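You operate a simulated robot arm through the tools that you are given. There is no shell and no other tool.

Carry out the task below with a simulated robot arm. There is one attempt and no reset: what you move stays moved.

TASK
Tap the grey drum's lid home with the mallet, then shut both clamps.
Fine: mallet back in its cup.

The check looks at the end state, three seconds after you hand in, the way a careful person would. Anything else that was tipped, shoved, dropped, spilled or broken makes it a failure. A push-on lid holds only when it is set on centred and level and pressed home; a screw cap is set on level and turned clockwise until tight.

THE ROBOT
A 7-joint arm with a two-finger parallel gripper, fixed in place. Base frame: the origin is at the foot of the arm, x ahead of it, y to its left, z up. Units: mm, degrees, N and s.
With the tool pointing down near the work surface it reaches from about 380 to 900 mm from the base axis. Its first joint turns from -115.0 to 115.0 degrees. Payload 3.91 kg.
The TCP is the grasp point between the finger pads, 30 mm short of the fingertips. In the tool frame z runs along the fingers and y along their closing line. The gripper opens to 110 mm. The fingers are 20 mm wide and 10 mm thick; the gripper's body (48 by 112 mm) begins 55 mm behind the TCP.
Orientation is told as [roll, pitch, yaw] about the base's x, y, z axes, in that order, counted from this pose: with the fingers straight down and closing along the base's y, the tool's x points along the base's -x, its y along +y and its z along -z.

THE INTERFACE
- The arm moves only by the tool arm_command. Its argument "increments" is a list of rows, each an object of numbers (a shift or turn left out is 0, a gripper value left out holds the last): "x", "y", "z": the shift along the tool's x, y, z in mm; "wx", "wy", "wz": the turn, a rotation vector about the tool's x, y, z in degrees. In form: [{"x": .., "y": .., "z": .., "wx": .., "wy": .., "wz": ..}, ...]. A call has 1 to 20 rows; each row shifts and turns the commanded pose from where the row before left it, along the tool's axes as they then stand. "claw" is the closure, from 0 (fully open) to 1 (shut), set as the call begins (left out, the last holds). Each row takes 0.2 s and may step no farther than 50 mm and 8.6 degrees from the row before; otherwise, or with a gripper value out of range, the whole call is refused. Where a pose cannot be reached the arm comes as near as it can. A force on the tool above 50 N (or 10 N above the force at the start of the call, whichever is more), or a blocked arm, ends the call early, and 0.2 s more pass. The fingers move at their own pace (about 153 mm/s each) and stop on an object; they squeeze with about 26 N. The grip force told is the motor's: it shows also when the fingers shut on nothing. Time passes only in rows, and 0.2 s behind the last, so rows that do not move let the fingers close. The reply holds the time, the measured pose of the TCP, the force on the tool along the base axes, the opening and the grip force, in the units named above and with some noise, with the torque about the TCP (base axes, N m) and any sound that the robot's microphone picked up.
- Cameras (640 x 400 px; columns grow to the right, rows downward): "scene" is fixed at [51.8, -498, 1463.5]; the picture's right is [0.58, -0.81, 0.00], its down [-0.35, -0.25, -0.90] and it looks along [0.73, 0.53, -0.43] (base axes); focal length 320 px, centre (320, 200). "wrist" rides on the gripper at [72, 17, -103] in the tool frame; the picture's right is [-0.23, 0.97, 0.00], its down [-0.76, -0.18, -0.62] and it looks along [-0.61, -0.14, 0.78] (tool axes); focal length 222 px, centre (320, 200). There is no depth. A picture from a camera that has moved, and an enlarged one, comes with that camera's place and axes in the base frame and with its lens.
- grab_frame(camera): a new picture of that camera. It takes no simulated time.
- lift_body(by): slides the trunk up (or, below 0, down) by that many mm; the arm rides with it, the base frame stays. It gives what a move gives, with no picture.
- inspect(camera, box): a new picture of the part [left, top, right, bottom] of that camera's present view, enlarged. It takes no simulated time.
- close_job(): hands the job in; it is judged then, once.

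Nothing tells you positions but the pictures and the camera data. Unless the task says otherwise, let go and move clear before handing in.

The tools are called as name(argument=value, ...) on one line, values as JSON. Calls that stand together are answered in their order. arm_command: Moves the arm, as the interface text tells. Its arguments: {"type":"object","properties":{"increments":{"type":"array","items":{"type":"object","properties":{"x":{"type":"number"},"y":{"type":"number"},"z":{"type":"number"},"wx":{"type":"number"},"wy":{"type":"number"},"wz":{"type":"number"}}}},"claw":{"type":"number"}},"required":["increments"]} The other tools are called the same way: lift_body (by) slides the trunk up or down; grab_frame (camera) takes a picture; inspect (camera, box) takes an enlarged picture of a part of a camera's view; close_job () hands the job in.

At the start:

```text
time: 0.0
tool_pos: [555.5, -20.5, 1266.3]
orientation: [0.1, 0.0, 0.0]
ft_force: [0.5, -0.3, 0.1]
moment: [0.02, 0.0, 0.0]
width: 110.0
grip_force: 0.0
trunk travel left (down, up): [-775.0, 215.0]
```

scene: 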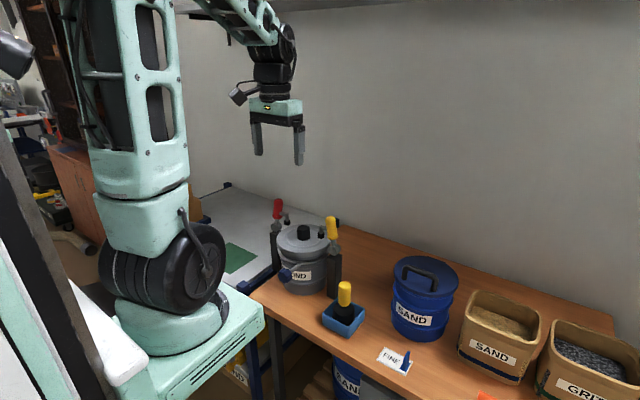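
wrist: 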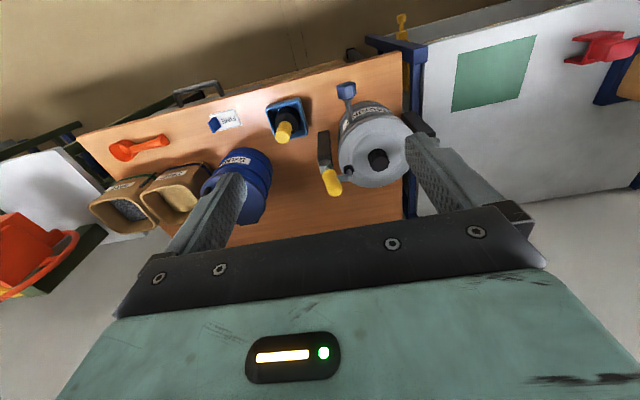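

I see a grey drum with a lid and two toggle clamps (red and yellow handles), and a mallet with a yellow handle standing in a blue cup. I'll take enlarged pictures first to locate everything.

inspect(camera="scene", box=[240, 180, 400, 340])

inspect(camera="wrist", box=[240, 60, 440, 220])

inspect(camera="scene", box=[320, 240, 640, 400])

```text
2.50 times, centred on (320, 260) of scene
camera zoom: at [51.8, -498.0, 1463.5], right [0.58, -0.81, 0.0], down [-0.35, -0.25, -0.9], along [0.73, 0.53, -0.43], focal length 799 px, centre (320, 50)
```

zoom: 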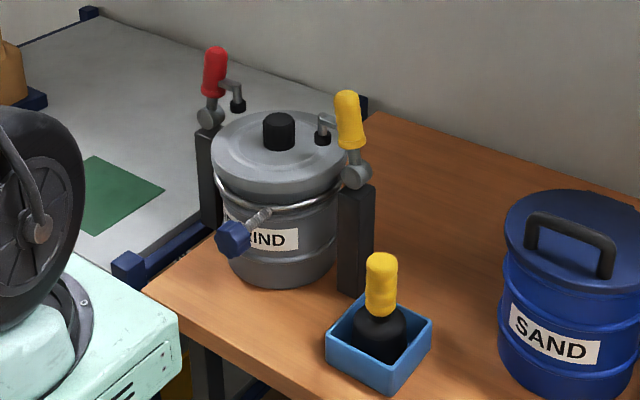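

```text
2.50 times, centred on (340, 140) of wrist
camera zoom: at [481.9, -3.5, 1370.5], right [0.23, 0.97, 0.0], down [0.76, -0.18, 0.62], along [0.61, -0.14, -0.78], focal length 555 px, centre (270, 350)
```

zoom: 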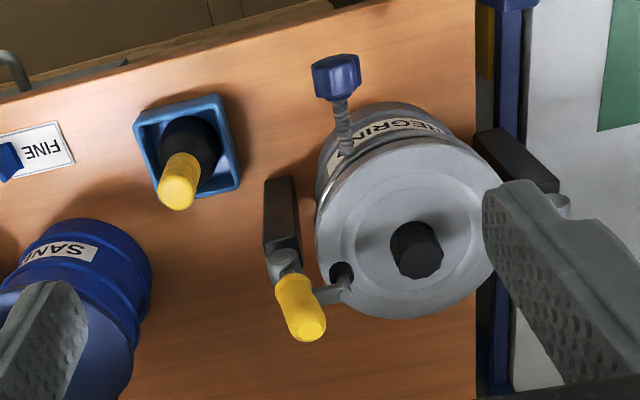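

```text
2.00 times, centred on (480, 320) of scene
camera zoom: at [51.8, -498.0, 1463.5], right [0.58, -0.81, 0.0], down [-0.35, -0.25, -0.9], along [0.73, 0.53, -0.43], focal length 640 px, centre (0, -40)
```

zoom: 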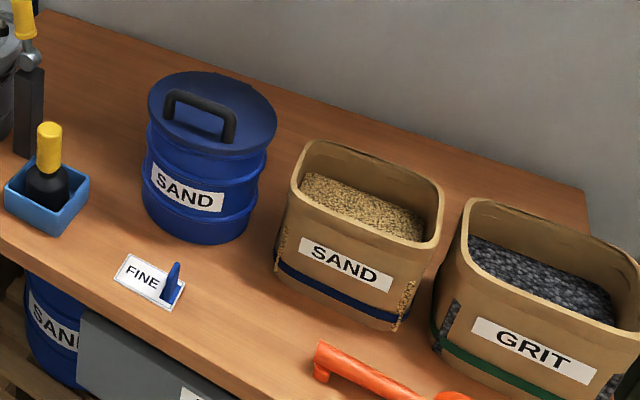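

The mallet handle top is at about (670,-135,867), the drum lid knob at about (752,77,930), and the yellow clamp handle at about (747,-33,1010). I'll lower the trunk part way for a closer look.

lift_body(by=-180)

grab_frame(camera="wrist")

grab_frame(camera="scene")

```text
time: 2.0
tool_pos: [555.0, -20.7, 1085.4]
orientation: [0.0, 0.0, 0.0]
ft_force: [-1.0, 0.5, -0.5]
moment: [0.01, 0.04, 0.01]
width: 110.2
grip_force: 0.1
trunk travel left (down, up): [-595.0, 395.0]
```

```text
taken
camera wrist: at [481.9, -3.5, 1190.5], right [0.23, 0.97, 0.0], down [0.76, -0.18, 0.62], along [0.61, -0.14, -0.78], focal length 222 px, centre (320, 200)
```

wrist: 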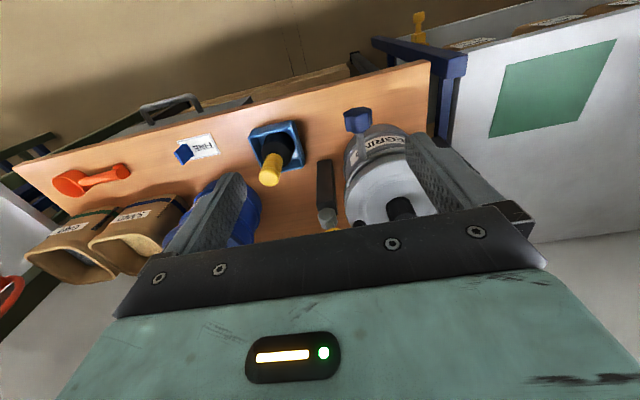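

```text
taken
```

scene: 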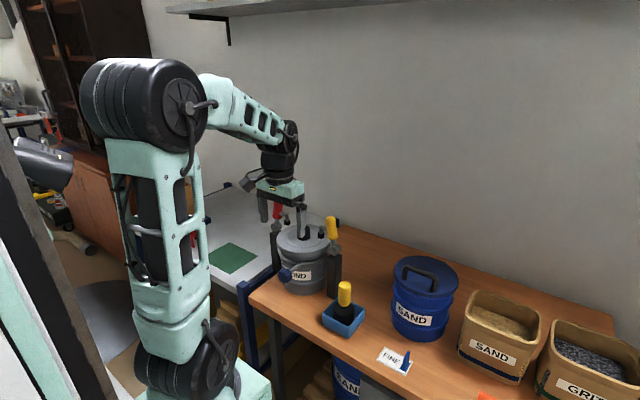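

The gripper blocks the forward view, so I'll back up and tilt the wrist camera towards the drum.

arm_command(increments=[{"x": 37, "y": 32}, {"x": 37, "y": 32}, {"wy": -8.4}, {"wy": -8.4}, {"wy": -8.4}])

grab_frame(camera="wrist")

```text
time: 3.2
tool_pos: [481.2, 44.9, 1085.2]
orientation: [0.0, -25.4, 0.0]
ft_force: [-0.1, -0.5, -0.4]
moment: [-0.05, 0.02, -0.04]
width: 110.0
grip_force: 0.0
trunk travel left (down, up): [-595.0, 395.0]
```

```text
taken
camera wrist: at [370.7, 61.9, 1149.5], right [0.2, 0.97, 0.1], down [0.42, -0.18, 0.89], along [0.88, -0.14, -0.45], focal length 222 px, centre (320, 200)
```

wrist: 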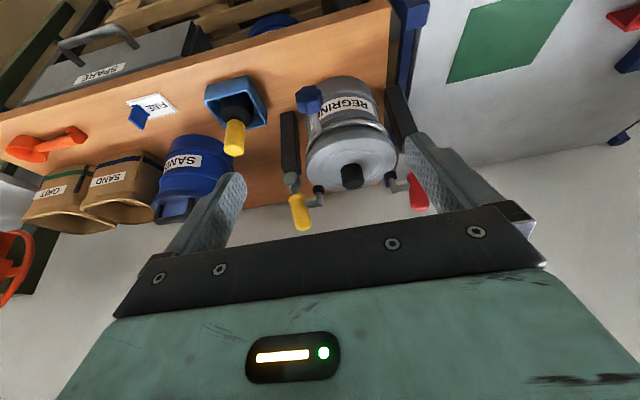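

inspect(camera="wrist", box=[270, 70, 450, 240])

inspect(camera="wrist", box=[110, 60, 290, 180])

inspect(camera="scene", box=[260, 190, 360, 310])

```text
2.35 times, centred on (360, 155) of wrist
camera zoom: at [370.7, 61.9, 1149.5], right [0.2, 0.97, 0.1], down [0.42, -0.18, 0.89], along [0.88, -0.14, -0.45], focal length 523 px, centre (226, 306)
```

zoom: 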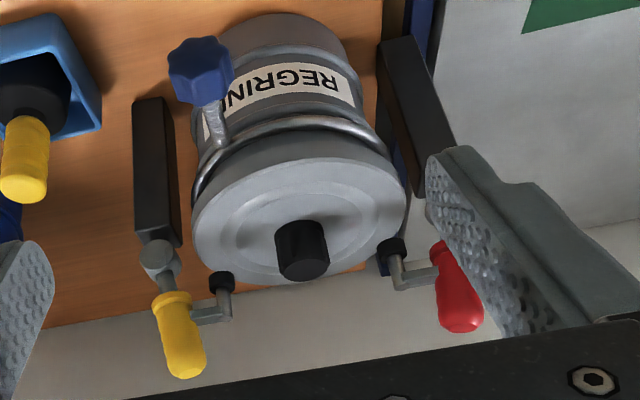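

```text
3.33 times, centred on (200, 120) of wrist
camera zoom: at [370.7, 61.9, 1149.5], right [0.2, 0.97, 0.1], down [0.42, -0.18, 0.89], along [0.88, -0.14, -0.45], focal length 740 px, centre (720, 467)
```

zoom: 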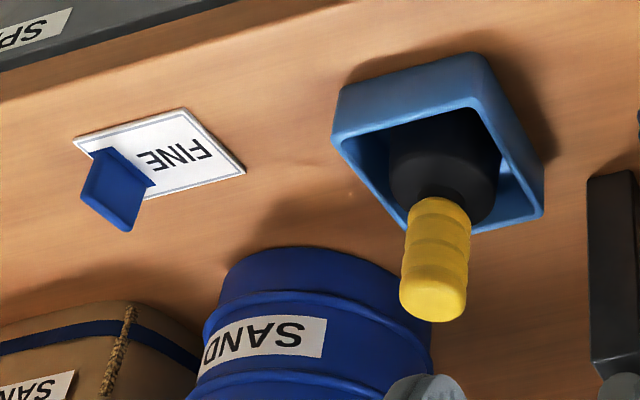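

```text
3.33 times, centred on (310, 250) of scene
camera zoom: at [51.8, -498.0, 1463.5], right [0.58, -0.81, 0.0], down [-0.35, -0.25, -0.9], along [0.73, 0.53, -0.43], focal length 1066 px, centre (353, 33)
```

zoom: 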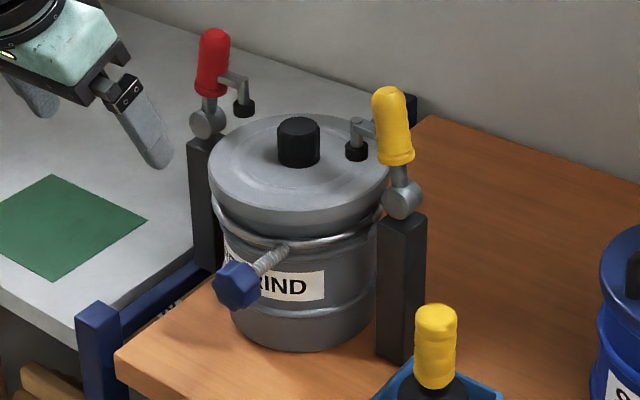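

The clamps are levers with rubber feet over the lid edge. To understand their geometry and see how the lid sits, I'll take a level front view.

arm_command(increments=[{"wy": -8.4}, {"wy": -8.4}, {"wy": -8.4}])

lift_body(by=-150)

grab_frame(camera="wrist")

inspect(camera="wrist", box=[240, 80, 440, 220])

```text
time: 4.0
tool_pos: [499.5, 54.7, 1072.4]
orientation: [0.0, -50.2, 0.0]
ft_force: [-0.2, -0.7, 0.5]
moment: [0.01, -0.01, -0.01]
width: 110.0
grip_force: 0.0
out of reach, approached as far as the arm can: row 1, 2, 3
trunk travel left (down, up): [-595.0, 395.0]
```

```text
time: 5.8
tool_pos: [500.0, 55.6, 923.2]
orientation: [-0.1, -50.2, 0.0]
ft_force: [-0.5, -0.8, -0.4]
moment: [0.02, -0.01, 0.01]
width: 109.9
grip_force: 0.0
trunk travel left (down, up): [-445.0, 545.0]
```

```text
taken
camera wrist: at [373.2, 73.0, 934.2], right [0.15, 0.97, 0.17], down [0.01, -0.18, 0.98], along [0.99, -0.14, -0.03], focal length 222 px, centre (320, 200)
```

wrist: 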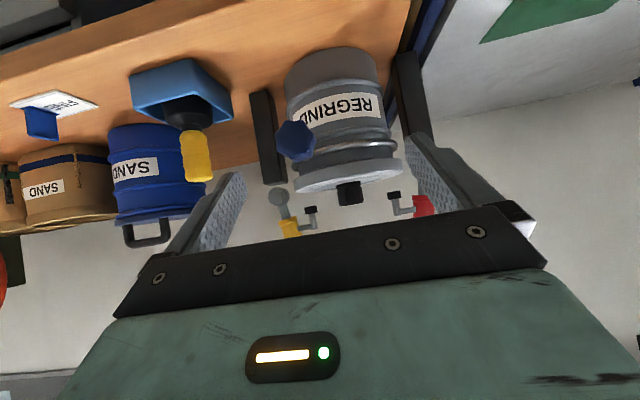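

```text
2.86 times, centred on (340, 150) of wrist
camera zoom: at [373.2, 73.0, 934.2], right [0.15, 0.97, 0.17], down [0.01, -0.18, 0.98], along [0.99, -0.14, -0.03], focal length 635 px, centre (263, 343)
```

zoom: 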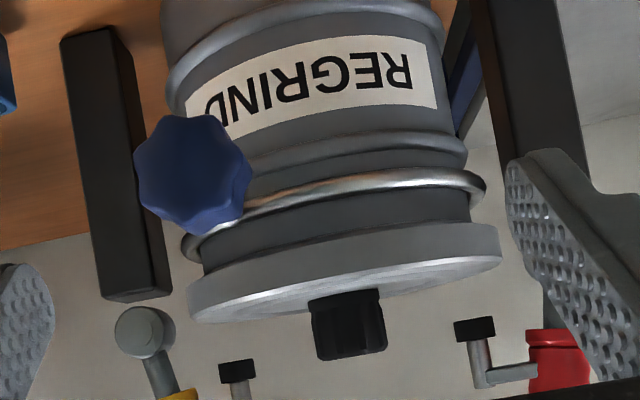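

The lid sits level at about z=900, the clamp feet hang about 33 mm above it, and the pivots have axes along x. Next I'll look at the mallet and cup in this view.

inspect(camera="wrist", box=[110, 40, 260, 190])

inspect(camera="scene", box=[310, 265, 380, 345])

inspect(camera="scene", box=[310, 205, 350, 255])

inspect(camera="scene", box=[260, 190, 310, 250])

```text
2.67 times, centred on (185, 115) of wrist
camera zoom: at [373.2, 73.0, 934.2], right [0.15, 0.97, 0.17], down [0.01, -0.18, 0.98], along [0.99, -0.14, -0.03], focal length 592 px, centre (680, 427)
```

zoom: 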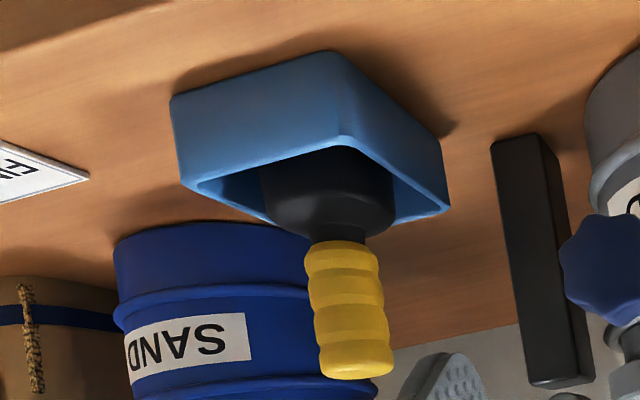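

```text
5.00 times, centred on (345, 305) of scene
camera zoom: at [51.8, -498.0, 1463.5], right [0.58, -0.81, 0.0], down [-0.35, -0.25, -0.9], along [0.73, 0.53, -0.43], focal length 1599 px, centre (195, -325)
```

zoom: 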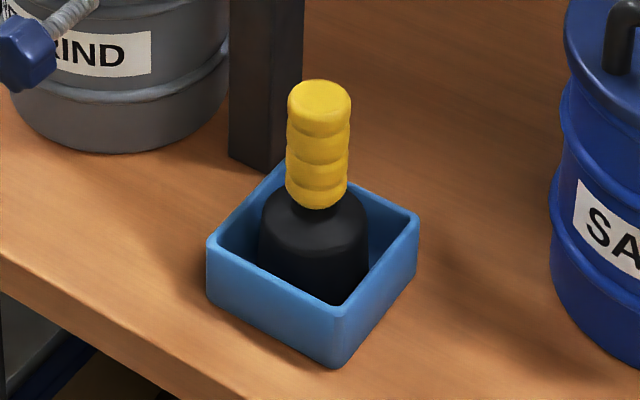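

```text
8.00 times, centred on (330, 230) of scene
camera zoom: at [51.8, -498.0, 1463.5], right [0.58, -0.81, 0.0], down [-0.35, -0.25, -0.9], along [0.73, 0.53, -0.43], focal length 2558 px, centre (240, -40)
```

zoom: 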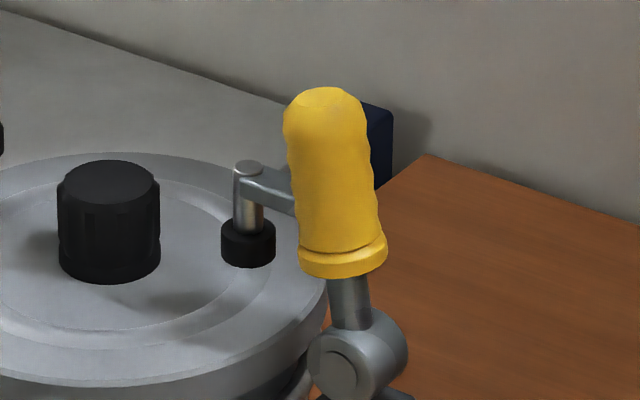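

```text
6.67 times, centred on (285, 220) of scene
camera zoom: at [51.8, -498.0, 1463.5], right [0.58, -0.81, 0.0], down [-0.35, -0.25, -0.9], along [0.73, 0.53, -0.43], focal length 2132 px, centre (553, 67)
```

zoom: 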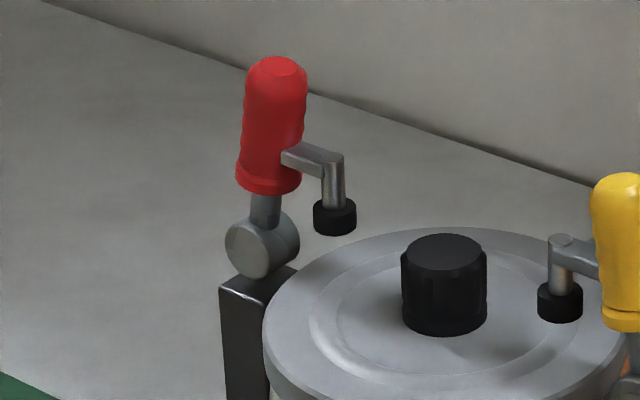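

The mallet stands head-down in the cup with its axis vertical at about (670,-137) and its handle top at about z=865. The cup's outer edges run roughly x 620–713, y -181 to -92. I'll straighten the tool and move above the mallet.

arm_command(increments=[{"wy": 8.4}, {"wy": 8.4}, {"wy": 8.4}, {"wy": 8.4}, {"wy": 8.4}, {"wy": 8.4}])

```text
time: 7.2
tool_pos: [500.2, 54.5, 923.7]
orientation: [0.0, 0.1, 0.1]
ft_force: [0.6, -1.0, 0.6]
moment: [-0.04, -0.02, 0.02]
width: 110.0
grip_force: 0.0
trunk travel left (down, up): [-445.0, 545.0]
```

arm_command(increments=[{"y": -48}, {"y": -48}, {"y": -48}, {"y": -47.5}, {"x": -40}, {"x": -40}])

grab_frame(camera="wrist")

```text
time: 8.6
tool_pos: [579.9, -137.3, 922.3]
orientation: [-0.1, 0.0, -0.2]
ft_force: [-0.2, -0.7, -0.4]
moment: [0.02, -0.01, 0.0]
width: 110.1
grip_force: 0.1
trunk travel left (down, up): [-445.0, 545.0]
```

```text
taken
camera wrist: at [506.6, -118.9, 1025.2], right [0.23, 0.97, 0.0], down [0.76, -0.18, 0.62], along [0.61, -0.14, -0.78], focal length 222 px, centre (320, 200)
```

wrist: 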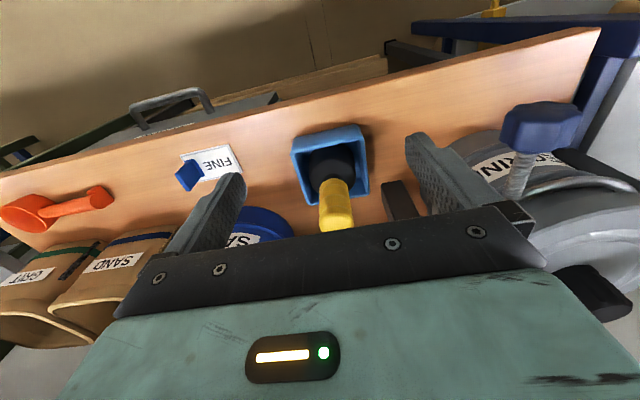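

inspect(camera="wrist", box=[270, 110, 400, 240])

```text
3.08 times, centred on (335, 175) of wrist
camera zoom: at [506.6, -118.9, 1025.2], right [0.23, 0.97, 0.0], down [0.76, -0.18, 0.62], along [0.61, -0.14, -0.78], focal length 684 px, centre (274, 277)
```

zoom: 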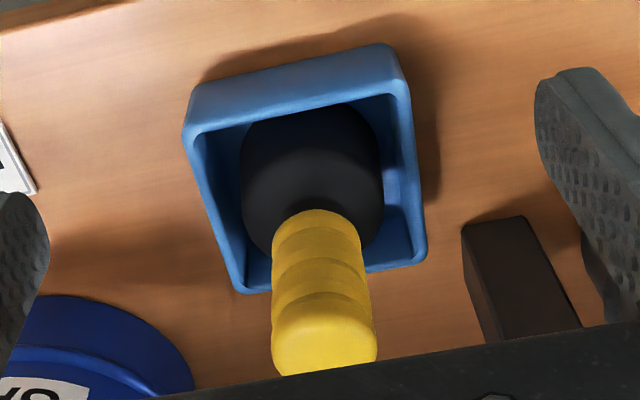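

arm_command(increments=[{"x": -42.5}, {"x": -42.5}, {"z": 35}, {"z": 35}, {"z": 27}])

grab_frame(camera="wrist")

inspect(camera="scene", box=[290, 220, 400, 350])

```text
time: 9.8
tool_pos: [665.4, -138.6, 823.4]
orientation: [0.0, 0.1, -0.1]
ft_force: [-0.3, 0.0, -0.5]
moment: [0.01, -0.04, 0.01]
width: 110.1
grip_force: 0.1
trunk travel left (down, up): [-445.0, 545.0]
```

```text
taken
camera wrist: at [591.4, -119.6, 928.5], right [0.23, 0.97, 0.0], down [0.76, -0.18, 0.62], along [0.61, -0.14, -0.78], focal length 222 px, centre (320, 200)
```

wrist: 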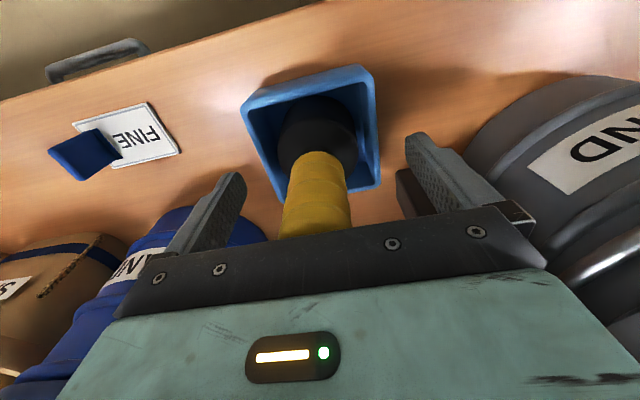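

```text
3.08 times, centred on (345, 285) of scene
camera zoom: at [51.8, -498.0, 1463.5], right [0.58, -0.81, 0.0], down [-0.35, -0.25, -0.9], along [0.73, 0.53, -0.43], focal length 984 px, centre (243, -62)
```

zoom: 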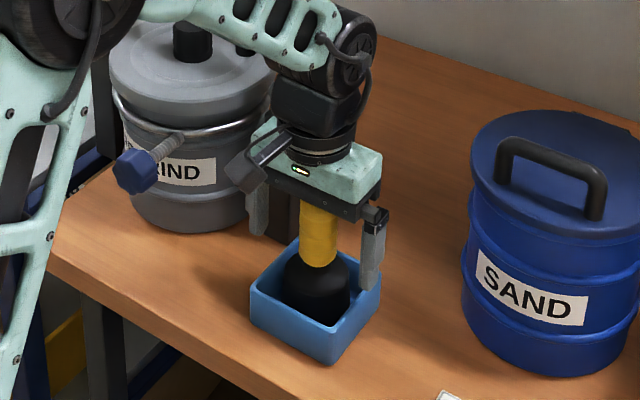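

The handle is centred between the fingers, so I'll close the gripper on it.

arm_command(increments=[{}, {}, {}, {}], claw=1)

inspect(camera="wrist", box=[200, 50, 480, 240])

```text
time: 10.8
tool_pos: [664.6, -137.0, 823.7]
orientation: [-0.1, 0.1, 0.0]
ft_force: [-0.5, 0.3, -0.1]
moment: [0.14, -0.02, 0.05]
width: 35.7
grip_force: 26.0
trunk travel left (down, up): [-445.0, 545.0]
```

```text
2.11 times, centred on (340, 145) of wrist
camera zoom: at [591.4, -119.5, 928.7], right [0.23, 0.97, 0.0], down [0.76, -0.18, 0.62], along [0.61, -0.14, -0.78], focal length 468 px, centre (278, 316)
```

zoom: 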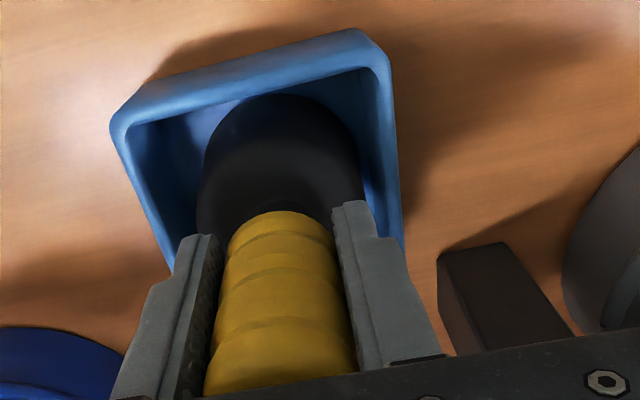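

arm_command(increments=[{"z": -15}, {"z": -25}, {"z": -30}])

lift_body(by=170)

grab_frame(camera="wrist")

grab_frame(camera="scene")

```text
time: 11.6
tool_pos: [664.5, -135.5, 894.3]
orientation: [0.0, 0.1, 0.0]
ft_force: [0.7, -0.1, -4.1]
moment: [0.02, 0.03, 0.0]
width: 35.4
grip_force: 25.9
trunk travel left (down, up): [-445.0, 545.0]
```

```text
time: 13.5
tool_pos: [664.7, -135.9, 1065.8]
orientation: [0.0, 0.0, -0.1]
ft_force: [-0.3, 0.3, -4.6]
moment: [0.05, -0.01, -0.02]
width: 35.6
grip_force: 26.3
trunk travel left (down, up): [-615.0, 375.0]
```

```text
taken
camera wrist: at [591.8, -118.8, 1169.4], right [0.23, 0.97, 0.0], down [0.76, -0.18, 0.62], along [0.61, -0.14, -0.78], focal length 222 px, centre (320, 200)
```

wrist: 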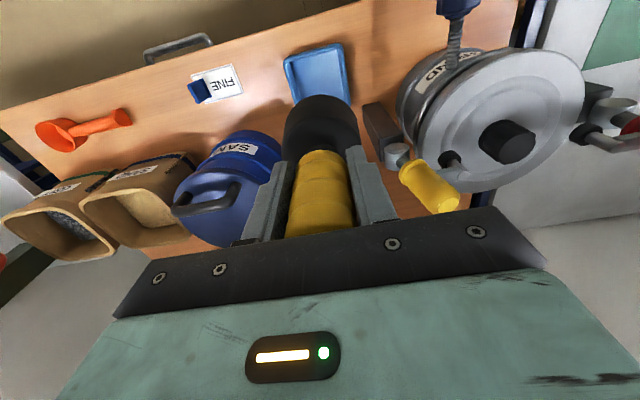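

```text
taken
```

scene: 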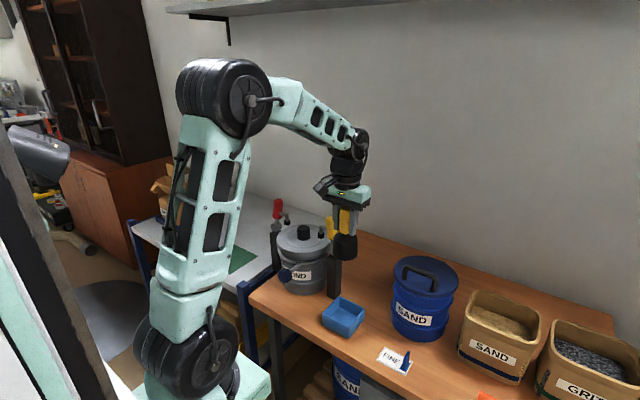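

The mallet is held, at about 0.45 kg. I'll use this view from above to refine the lid and clamp positions.

inspect(camera="wrist", box=[360, 20, 640, 220])

inspect(camera="wrist", box=[370, 120, 490, 220])

```text
2.00 times, centred on (500, 120) of wrist
camera zoom: at [591.8, -118.8, 1169.4], right [0.23, 0.97, 0.0], down [0.76, -0.18, 0.62], along [0.61, -0.14, -0.78], focal length 444 px, centre (-40, 360)
```

zoom: 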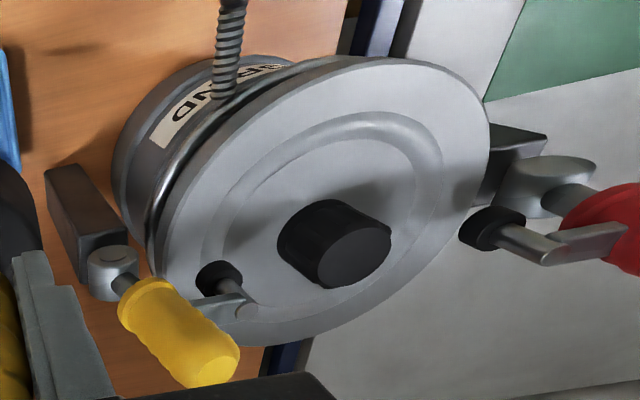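

```text
4.00 times, centred on (430, 170) of wrist
camera zoom: at [591.8, -118.8, 1169.4], right [0.23, 0.97, 0.0], down [0.76, -0.18, 0.62], along [0.61, -0.14, -0.78], focal length 888 px, centre (-120, 320)
```

zoom: 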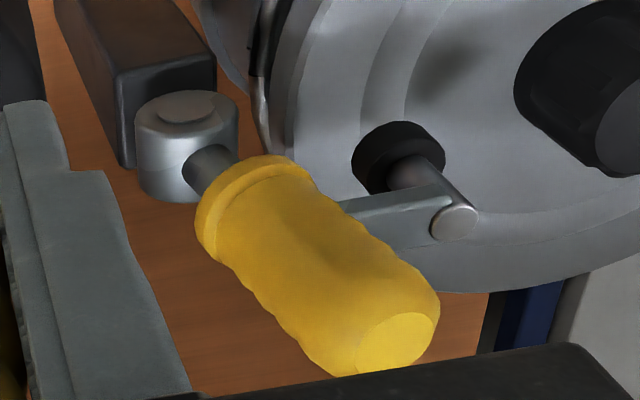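

arm_command(increments=[{"y": 30}, {"y": 45}, {"y": 45}, {"y": 45}, {"y": 45}, {}, {"x": -30}, {"x": -30}, {"x": -28}])

grab_frame(camera="wrist")

inspect(camera="scene", box=[250, 180, 370, 310])

```text
time: 15.5
tool_pos: [754.2, 75.6, 1063.8]
orientation: [-0.2, 0.1, -0.2]
ft_force: [-0.8, 0.6, -3.7]
moment: [0.02, 0.0, 0.04]
width: 35.9
grip_force: 25.6
trunk travel left (down, up): [-615.0, 375.0]
```

```text
taken
camera wrist: at [680.9, 92.5, 1167.9], right [0.23, 0.97, 0.0], down [0.76, -0.18, 0.62], along [0.61, -0.14, -0.78], focal length 222 px, centre (320, 200)
```

wrist: 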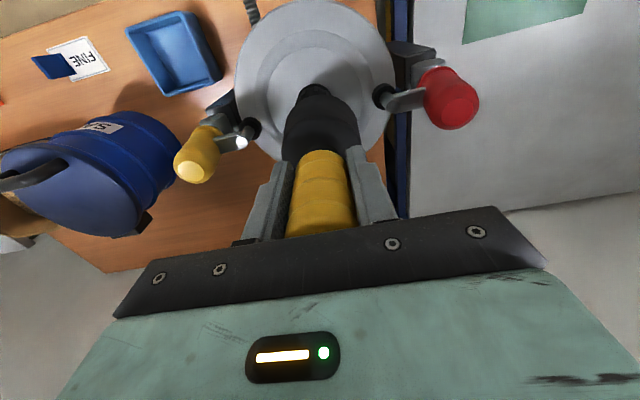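

```text
3.08 times, centred on (310, 245) of scene
camera zoom: at [51.8, -498.0, 1463.5], right [0.58, -0.81, 0.0], down [-0.35, -0.25, -0.9], along [0.73, 0.53, -0.43], focal length 984 px, centre (351, 62)
```

zoom: 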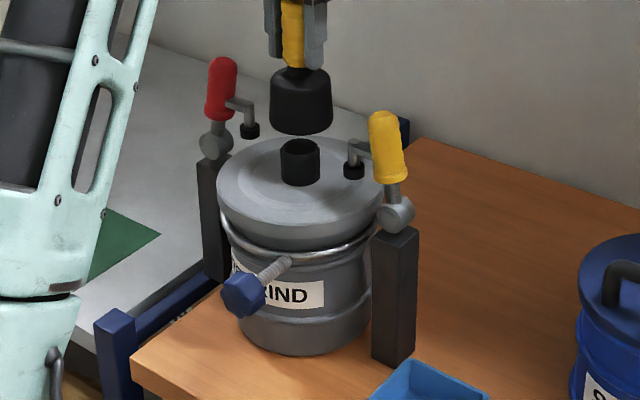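

inspect(camera="wrist", box=[170, 0, 490, 200])

```text
2.00 times, centred on (330, 100) of wrist
camera zoom: at [680.9, 92.5, 1167.9], right [0.23, 0.97, 0.0], down [0.76, -0.18, 0.62], along [0.61, -0.14, -0.78], focal length 444 px, centre (300, 400)
```

zoom: 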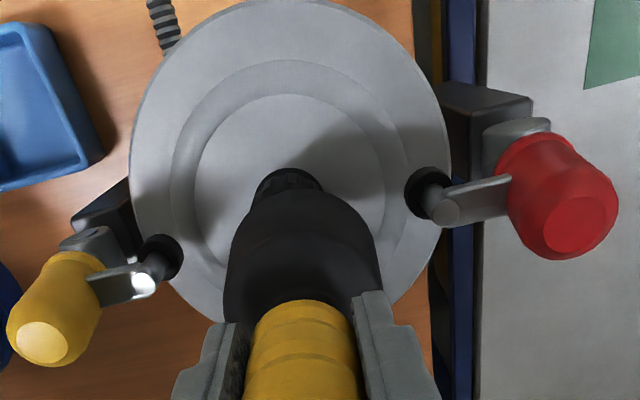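

The mallet is over the knob. The lid centre is near (752,72) and alignment looks good to 1–2 mm, so I'll nudge slightly and lower gently to contact.

arm_command(increments=[{"x": 2, "y": -1.5}, {"z": 10}, {"z": 10}, {"z": 5}])

inspect(camera="scene", box=[270, 190, 350, 270])

inspect(camera="wrist", box=[170, 0, 490, 200])

```text
time: 16.5
tool_pos: [750.2, 72.4, 1039.6]
orientation: [-0.1, 0.1, 0.0]
ft_force: [0.1, 0.9, -4.7]
moment: [0.01, 0.01, 0.01]
width: 35.7
grip_force: 25.9
trunk travel left (down, up): [-615.0, 375.0]
```

```text
5.00 times, centred on (310, 230) of scene
camera zoom: at [51.8, -498.0, 1463.5], right [0.58, -0.81, 0.0], down [-0.35, -0.25, -0.9], along [0.73, 0.53, -0.43], focal length 1599 px, centre (370, 50)
```

zoom: 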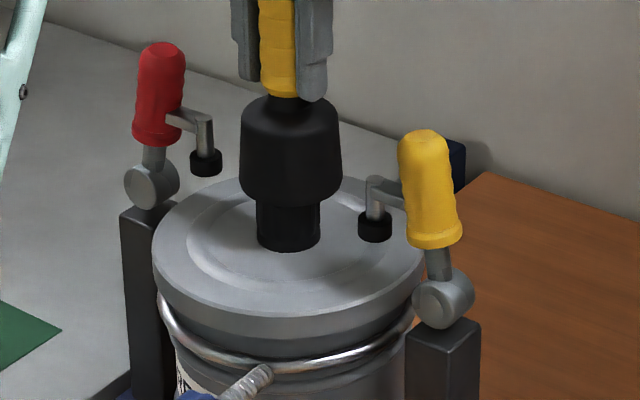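

```text
2.00 times, centred on (330, 100) of wrist
camera zoom: at [677.7, 89.5, 1144.2], right [0.23, 0.97, 0.0], down [0.76, -0.18, 0.62], along [0.61, -0.14, -0.78], focal length 444 px, centre (300, 400)
```

zoom: 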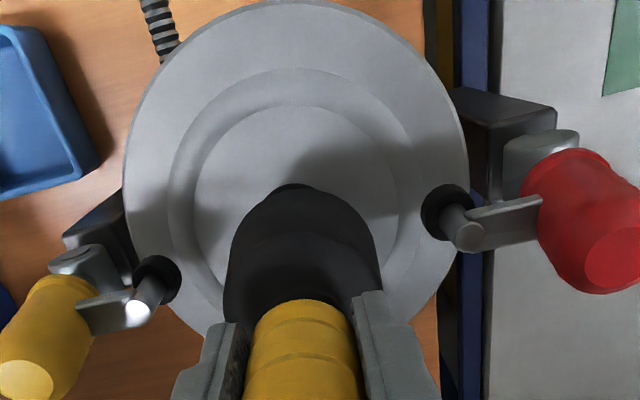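

The scene view shows the mallet axis sitting about 5 mm forward of the TCP, so I'll shift back 5 mm and then press down slowly.

arm_command(increments=[{"x": 5}, {}, {"z": 2}, {"z": 2}, {"z": 2}, {"z": 2}])

inspect(camera="scene", box=[270, 190, 350, 270])

```text
time: 17.9
tool_pos: [746.2, 72.6, 1031.6]
orientation: [0.0, 0.0, 0.0]
ft_force: [0.8, 1.9, 7.1]
moment: [0.18, -0.05, 0.03]
width: 35.7
grip_force: 25.6
trunk travel left (down, up): [-615.0, 375.0]
```

```text
5.00 times, centred on (310, 230) of scene
camera zoom: at [51.8, -498.0, 1463.5], right [0.58, -0.81, 0.0], down [-0.35, -0.25, -0.9], along [0.73, 0.53, -0.43], focal length 1599 px, centre (370, 50)
```

zoom: 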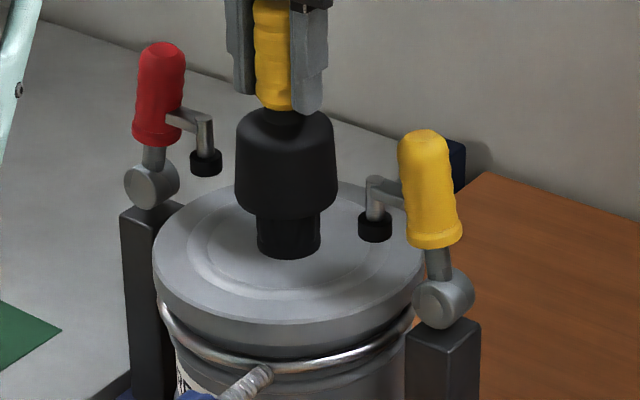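

Contact is made at about 12 N. I'll keep pressing in small steps.

arm_command(increments=[{"z": 2}, {"z": 2}, {"z": 2}])

inspect(camera="scene", box=[270, 190, 350, 270])

```text
time: 18.7
tool_pos: [744.4, 71.4, 1028.6]
orientation: [0.2, -0.1, 0.0]
ft_force: [3.4, 5.2, 24.0]
moment: [0.31, -0.13, 0.01]
width: 35.9
grip_force: 25.7
trunk travel left (down, up): [-615.0, 375.0]
```

```text
5.00 times, centred on (310, 230) of scene
camera zoom: at [51.8, -498.0, 1463.5], right [0.58, -0.81, 0.0], down [-0.35, -0.25, -0.9], along [0.73, 0.53, -0.43], focal length 1599 px, centre (370, 50)
```

zoom: 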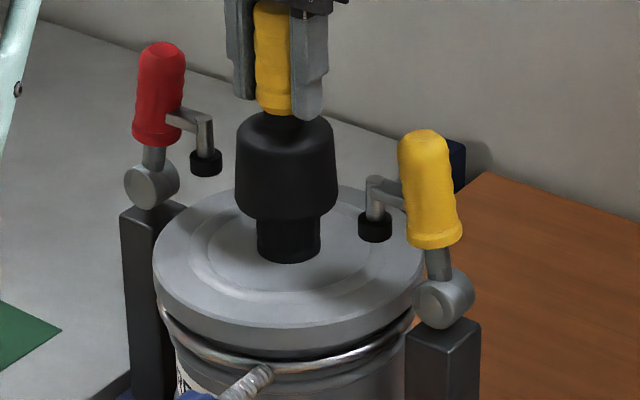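

arm_command(increments=[{"z": 1.5}, {"z": 1.5}])

inspect(camera="scene", box=[270, 200, 350, 280])

grab_frame(camera="wrist")

```text
time: 19.3
tool_pos: [745.0, 71.9, 1023.8]
orientation: [0.0, 0.0, 0.0]
ft_force: [1.1, 2.6, 24.8]
moment: [0.35, -0.17, 0.03]
width: 35.7
grip_force: 25.6
trunk travel left (down, up): [-615.0, 375.0]
```

```text
5.00 times, centred on (310, 240) of scene
camera zoom: at [51.8, -498.0, 1463.5], right [0.58, -0.81, 0.0], down [-0.35, -0.25, -0.9], along [0.73, 0.53, -0.43], focal length 1599 px, centre (370, 0)
```

zoom: 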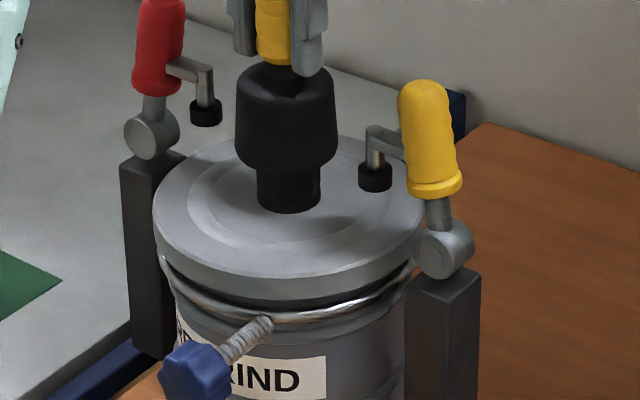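

```text
taken
camera wrist: at [672.1, 89.5, 1128.7], right [0.23, 0.97, 0.0], down [0.76, -0.18, 0.62], along [0.61, -0.14, -0.78], focal length 222 px, centre (320, 200)
```

wrist: 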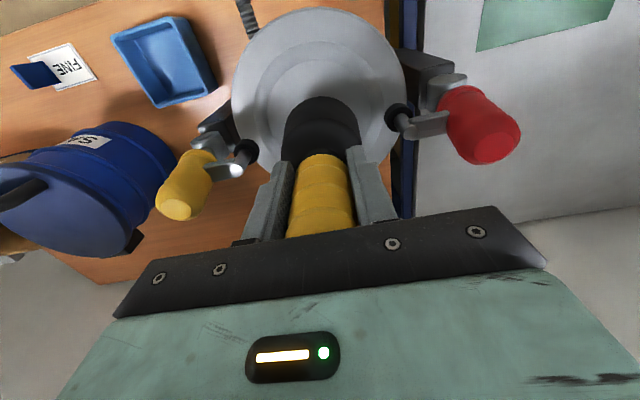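

The force plateaued near 29 N and the mallet is slipping slightly in the grip. I'll zoom in on the lid seam to judge whether it's home.

inspect(camera="scene", box=[285, 235, 325, 265])

inspect(camera="scene", box=[315, 225, 365, 265])

inspect(camera="wrist", box=[210, 0, 440, 160])

```text
13.33 times, centred on (305, 250) of scene
camera zoom: at [51.8, -498.0, 1463.5], right [0.58, -0.81, 0.0], down [-0.35, -0.25, -0.9], along [0.73, 0.53, -0.43], focal length 4263 px, centre (520, -467)
```

zoom: 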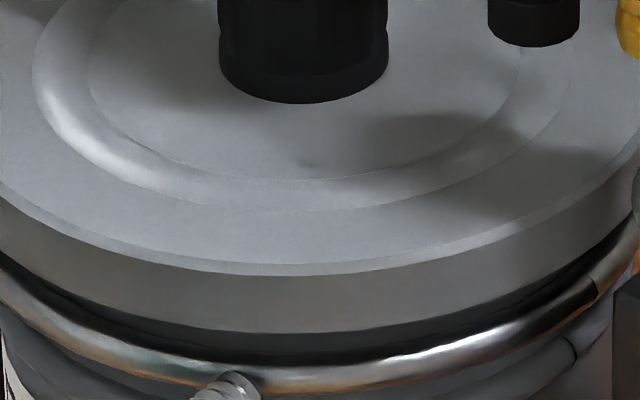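

```text
10.00 times, centred on (340, 245) of scene
camera zoom: at [51.8, -498.0, 1463.5], right [0.58, -0.81, 0.0], down [-0.35, -0.25, -0.9], along [0.73, 0.53, -0.43], focal length 3197 px, centre (120, -250)
```

zoom: 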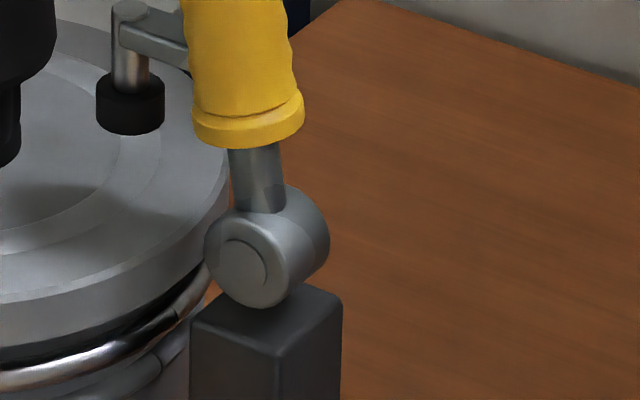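

```text
2.50 times, centred on (325, 80) of wrist
camera zoom: at [672.1, 89.5, 1128.7], right [0.23, 0.97, 0.0], down [0.76, -0.18, 0.62], along [0.61, -0.14, -0.78], focal length 555 px, centre (308, 500)
```

zoom: 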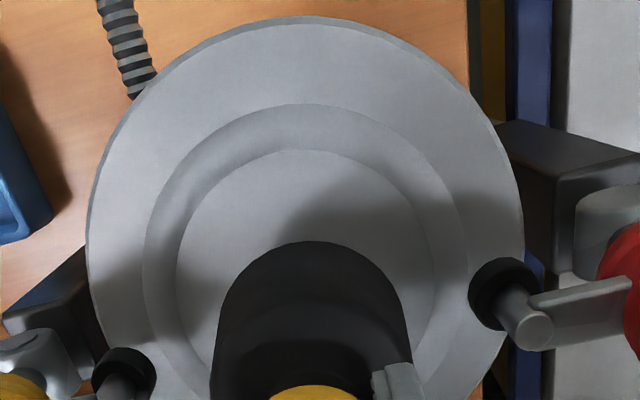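

arm_command(increments=[{"z": 2}, {"z": 2}, {"z": 2}])

inspect(camera="scene", box=[270, 200, 350, 280])

```text
time: 20.1
tool_pos: [745.1, 71.7, 1017.6]
orientation: [-0.1, -0.1, -0.1]
ft_force: [-0.3, 2.1, 22.5]
moment: [0.18, -0.18, 0.04]
width: 35.8
grip_force: 25.8
trunk travel left (down, up): [-615.0, 375.0]
```

```text
5.00 times, centred on (310, 240) of scene
camera zoom: at [51.8, -498.0, 1463.5], right [0.58, -0.81, 0.0], down [-0.35, -0.25, -0.9], along [0.73, 0.53, -0.43], focal length 1599 px, centre (370, 0)
```

zoom: 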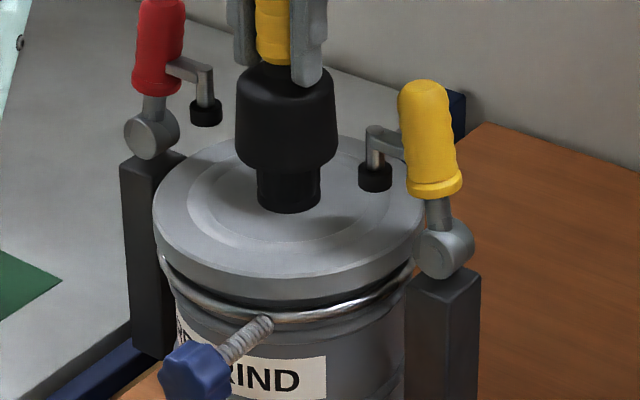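

arm_command(increments=[{"z": 2}, {"z": 1.5}, {"z": 1.5}, {"z": 1}])

inspect(camera="scene", box=[270, 200, 350, 280])

```text
time: 21.1
tool_pos: [745.2, 72.2, 1011.8]
orientation: [0.0, -0.1, -0.1]
ft_force: [-4.2, -2.7, 34.5]
moment: [-0.31, 0.1, -0.06]
width: 35.5
grip_force: 25.8
trunk travel left (down, up): [-615.0, 375.0]
```

```text
5.00 times, centred on (310, 240) of scene
camera zoom: at [51.8, -498.0, 1463.5], right [0.58, -0.81, 0.0], down [-0.35, -0.25, -0.9], along [0.73, 0.53, -0.43], focal length 1599 px, centre (370, 0)
```

zoom: 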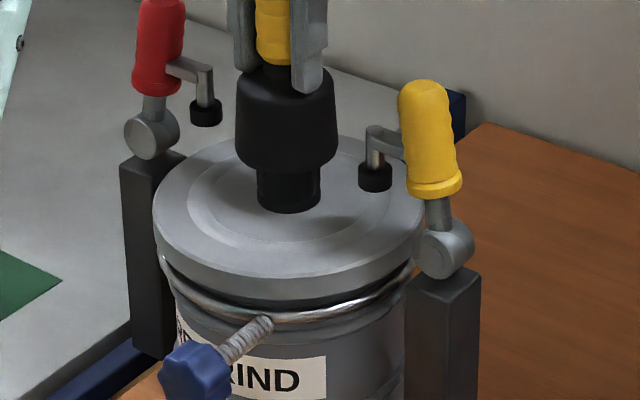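

arm_command(increments=[{"z": 1}, {"z": 1}])

inspect(camera="scene", box=[270, 200, 350, 280])

```text
time: 21.7
tool_pos: [744.2, 71.7, 1013.1]
orientation: [0.0, -0.1, -0.1]
ft_force: [-5.5, -4.2, 44.3]
moment: [-0.47, 0.37, -0.05]
width: 35.6
grip_force: 26.2
trunk travel left (down, up): [-615.0, 375.0]
```

```text
5.00 times, centred on (310, 240) of scene
camera zoom: at [51.8, -498.0, 1463.5], right [0.58, -0.81, 0.0], down [-0.35, -0.25, -0.9], along [0.73, 0.53, -0.43], focal length 1599 px, centre (370, 0)
```

zoom: 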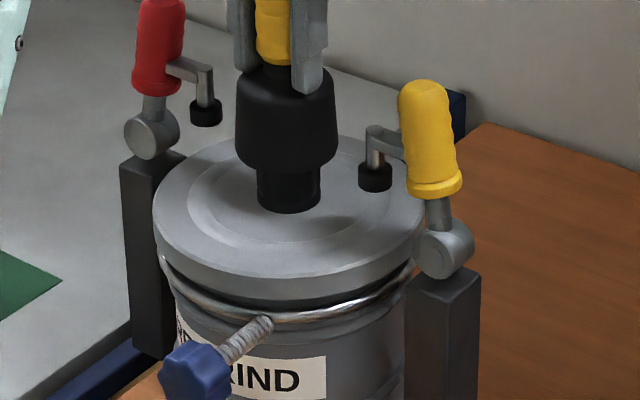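

Nearly 50 N net and the lid no longer moves, so it's probably home. I'll lift the mallet off and check from a level front view.

arm_command(increments=[{"z": -5}, {"z": -10}, {"z": -15}, {"z": -20}, {"x": 40}, {"x": 45}, {"x": 45}, {"x": 45}, {"x": 45}, {"x": 25, "y": -20}, {"y": -45}, {"y": -45}, {"y": -50}])

inspect(camera="scene", box=[260, 190, 360, 310])

```text
time: 24.5
tool_pos: [500.4, -86.2, 1057.6]
orientation: [0.0, 0.1, -0.1]
ft_force: [0.0, -0.3, -4.0]
moment: [0.0, 0.04, 0.02]
width: 35.7
grip_force: 25.8
trunk travel left (down, up): [-615.0, 375.0]
```

```text
3.33 times, centred on (310, 250) of scene
camera zoom: at [51.8, -498.0, 1463.5], right [0.58, -0.81, 0.0], down [-0.35, -0.25, -0.9], along [0.73, 0.53, -0.43], focal length 1066 px, centre (353, 33)
```

zoom: 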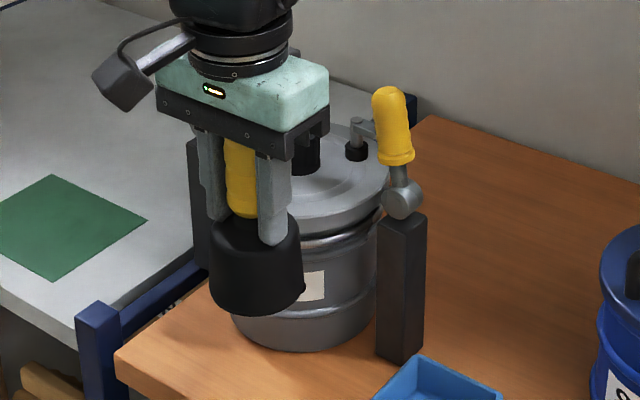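

arm_command(increments=[{"wy": -8.4}, {"wy": -8.4}, {"wy": -8.4}, {"wy": -8.4}, {"wy": -8.4}, {"wy": -8.4}])

lift_body(by=-140)

grab_frame(camera="wrist")

inspect(camera="wrist", box=[370, 60, 570, 220])

```text
time: 25.9
tool_pos: [596.1, -61.7, 1079.4]
orientation: [0.0, -50.2, -0.2]
ft_force: [-0.6, 0.1, -5.1]
moment: [-0.03, 0.19, 0.0]
width: 35.6
grip_force: 26.0
out of reach, approached as far as the arm can: row 3, 4, 5, 6
trunk travel left (down, up): [-615.0, 375.0]
```

```text
time: 27.5
tool_pos: [595.1, -62.9, 939.6]
orientation: [0.0, -50.1, 0.0]
ft_force: [1.0, -0.1, -4.6]
moment: [-0.02, 0.2, -0.02]
width: 35.6
grip_force: 26.2
trunk travel left (down, up): [-475.0, 515.0]
```

```text
taken
camera wrist: at [468.6, -44.8, 950.6], right [0.15, 0.97, 0.17], down [0.01, -0.18, 0.98], along [0.99, -0.14, -0.03], focal length 222 px, centre (320, 200)
```

wrist: 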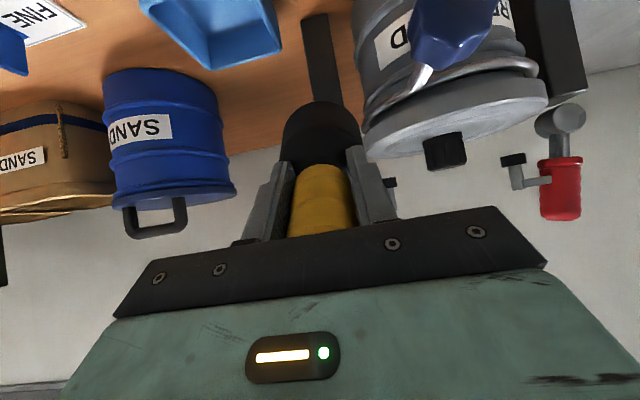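

```text
2.50 times, centred on (470, 140) of wrist
camera zoom: at [468.6, -44.8, 950.6], right [0.15, 0.97, 0.17], down [0.01, -0.18, 0.98], along [0.99, -0.14, -0.03], focal length 555 px, centre (-55, 350)
```

zoom: 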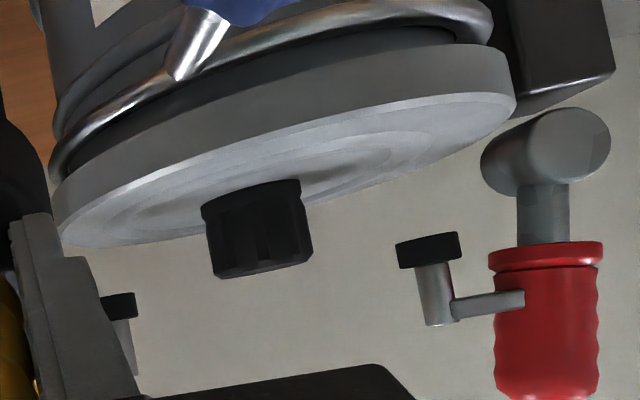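

The lid looks nearly level. I'll zoom in on both edges to compare against the drum's ribs and check the seat.

inspect(camera="wrist", box=[355, 90, 435, 170])

inspect(camera="wrist", box=[480, 40, 560, 120])

inspect(camera="scene", box=[260, 215, 350, 305])

```text
5.00 times, centred on (395, 130) of wrist
camera zoom: at [468.6, -44.8, 950.6], right [0.15, 0.97, 0.17], down [0.01, -0.18, 0.98], along [0.99, -0.14, -0.03], focal length 1111 px, centre (-55, 550)
```

zoom: 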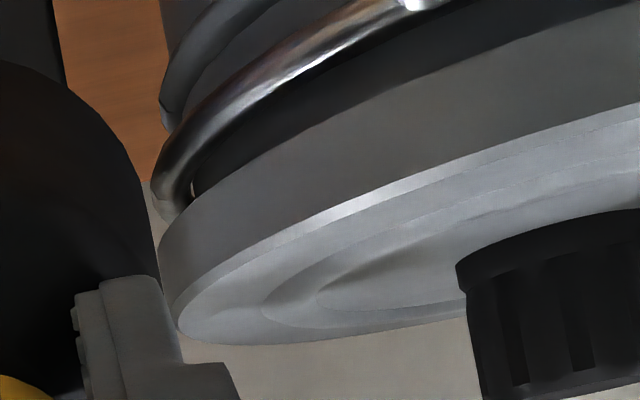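

```text
5.00 times, centred on (520, 80) of wrist
camera zoom: at [468.6, -44.8, 950.6], right [0.15, 0.97, 0.17], down [0.01, -0.18, 0.98], along [0.99, -0.14, -0.03], focal length 1111 px, centre (-680, 800)
```

zoom: 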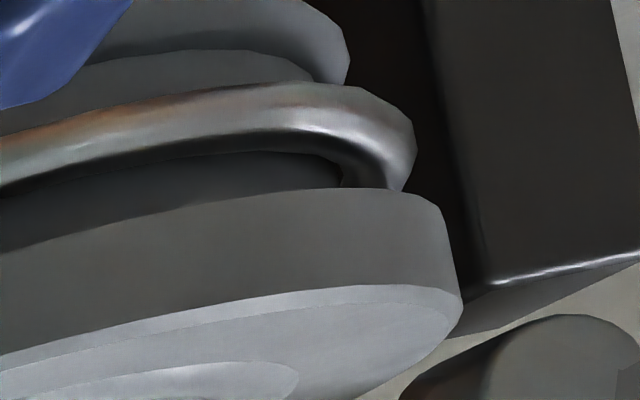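

```text
4.44 times, centred on (305, 260) of scene
camera zoom: at [51.8, -498.0, 1463.5], right [0.58, -0.81, 0.0], down [-0.35, -0.25, -0.9], along [0.73, 0.53, -0.43], focal length 1421 px, centre (387, -67)
```

zoom: 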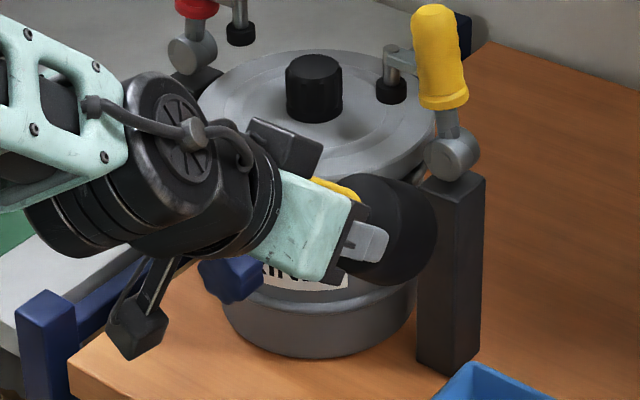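

The lid is level within measurement noise and has dropped about 9 mm. To be sure it's fully home I'll go back and give it a couple of real taps on centre.

lift_body(by=160)

arm_command(increments=[{"wy": 8.4}, {"wy": 8.4}, {"wy": 8.4}, {"wy": 8.4}, {"wy": 8.4}, {"wy": 8.4}])

```text
time: 29.4
tool_pos: [594.3, -62.6, 1097.9]
orientation: [-0.2, -50.2, -0.1]
ft_force: [-0.4, 0.8, -4.3]
moment: [0.0, 0.2, 0.01]
width: 35.7
grip_force: 26.5
trunk travel left (down, up): [-635.0, 355.0]
```

```text
time: 30.8
tool_pos: [594.4, -62.3, 1099.4]
orientation: [-0.1, 0.2, 0.0]
ft_force: [-0.3, -0.2, -3.9]
moment: [0.04, 0.03, -0.01]
width: 35.5
grip_force: 26.1
trunk travel left (down, up): [-635.0, 355.0]
```

arm_command(increments=[{"y": 44}, {"y": 45}, {"y": 45.5}, {}, {"x": -40}, {"x": -40}, {"x": -40}, {"x": -30.5}, {}, {"z": 20}, {"z": 20}, {"z": 20}])

inspect(camera="scene", box=[270, 200, 350, 280])

```text
time: 33.4
tool_pos: [747.0, 74.5, 1039.3]
orientation: [-0.1, 0.1, -0.2]
ft_force: [-0.2, -0.1, -4.3]
moment: [0.01, 0.03, 0.01]
width: 35.7
grip_force: 26.0
trunk travel left (down, up): [-635.0, 355.0]
```

```text
5.00 times, centred on (310, 240) of scene
camera zoom: at [51.8, -498.0, 1463.5], right [0.58, -0.81, 0.0], down [-0.35, -0.25, -0.9], along [0.73, 0.53, -0.43], focal length 1599 px, centre (370, 0)
```

zoom: 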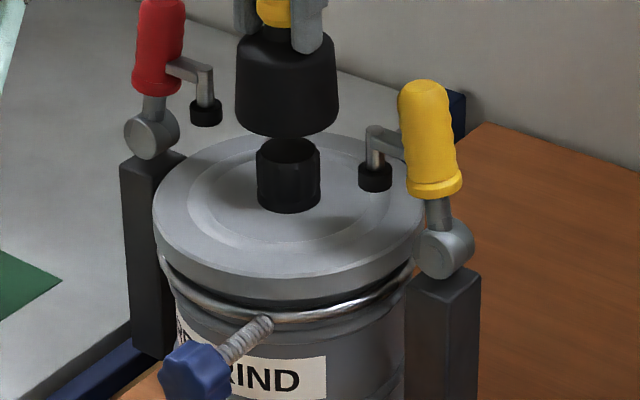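

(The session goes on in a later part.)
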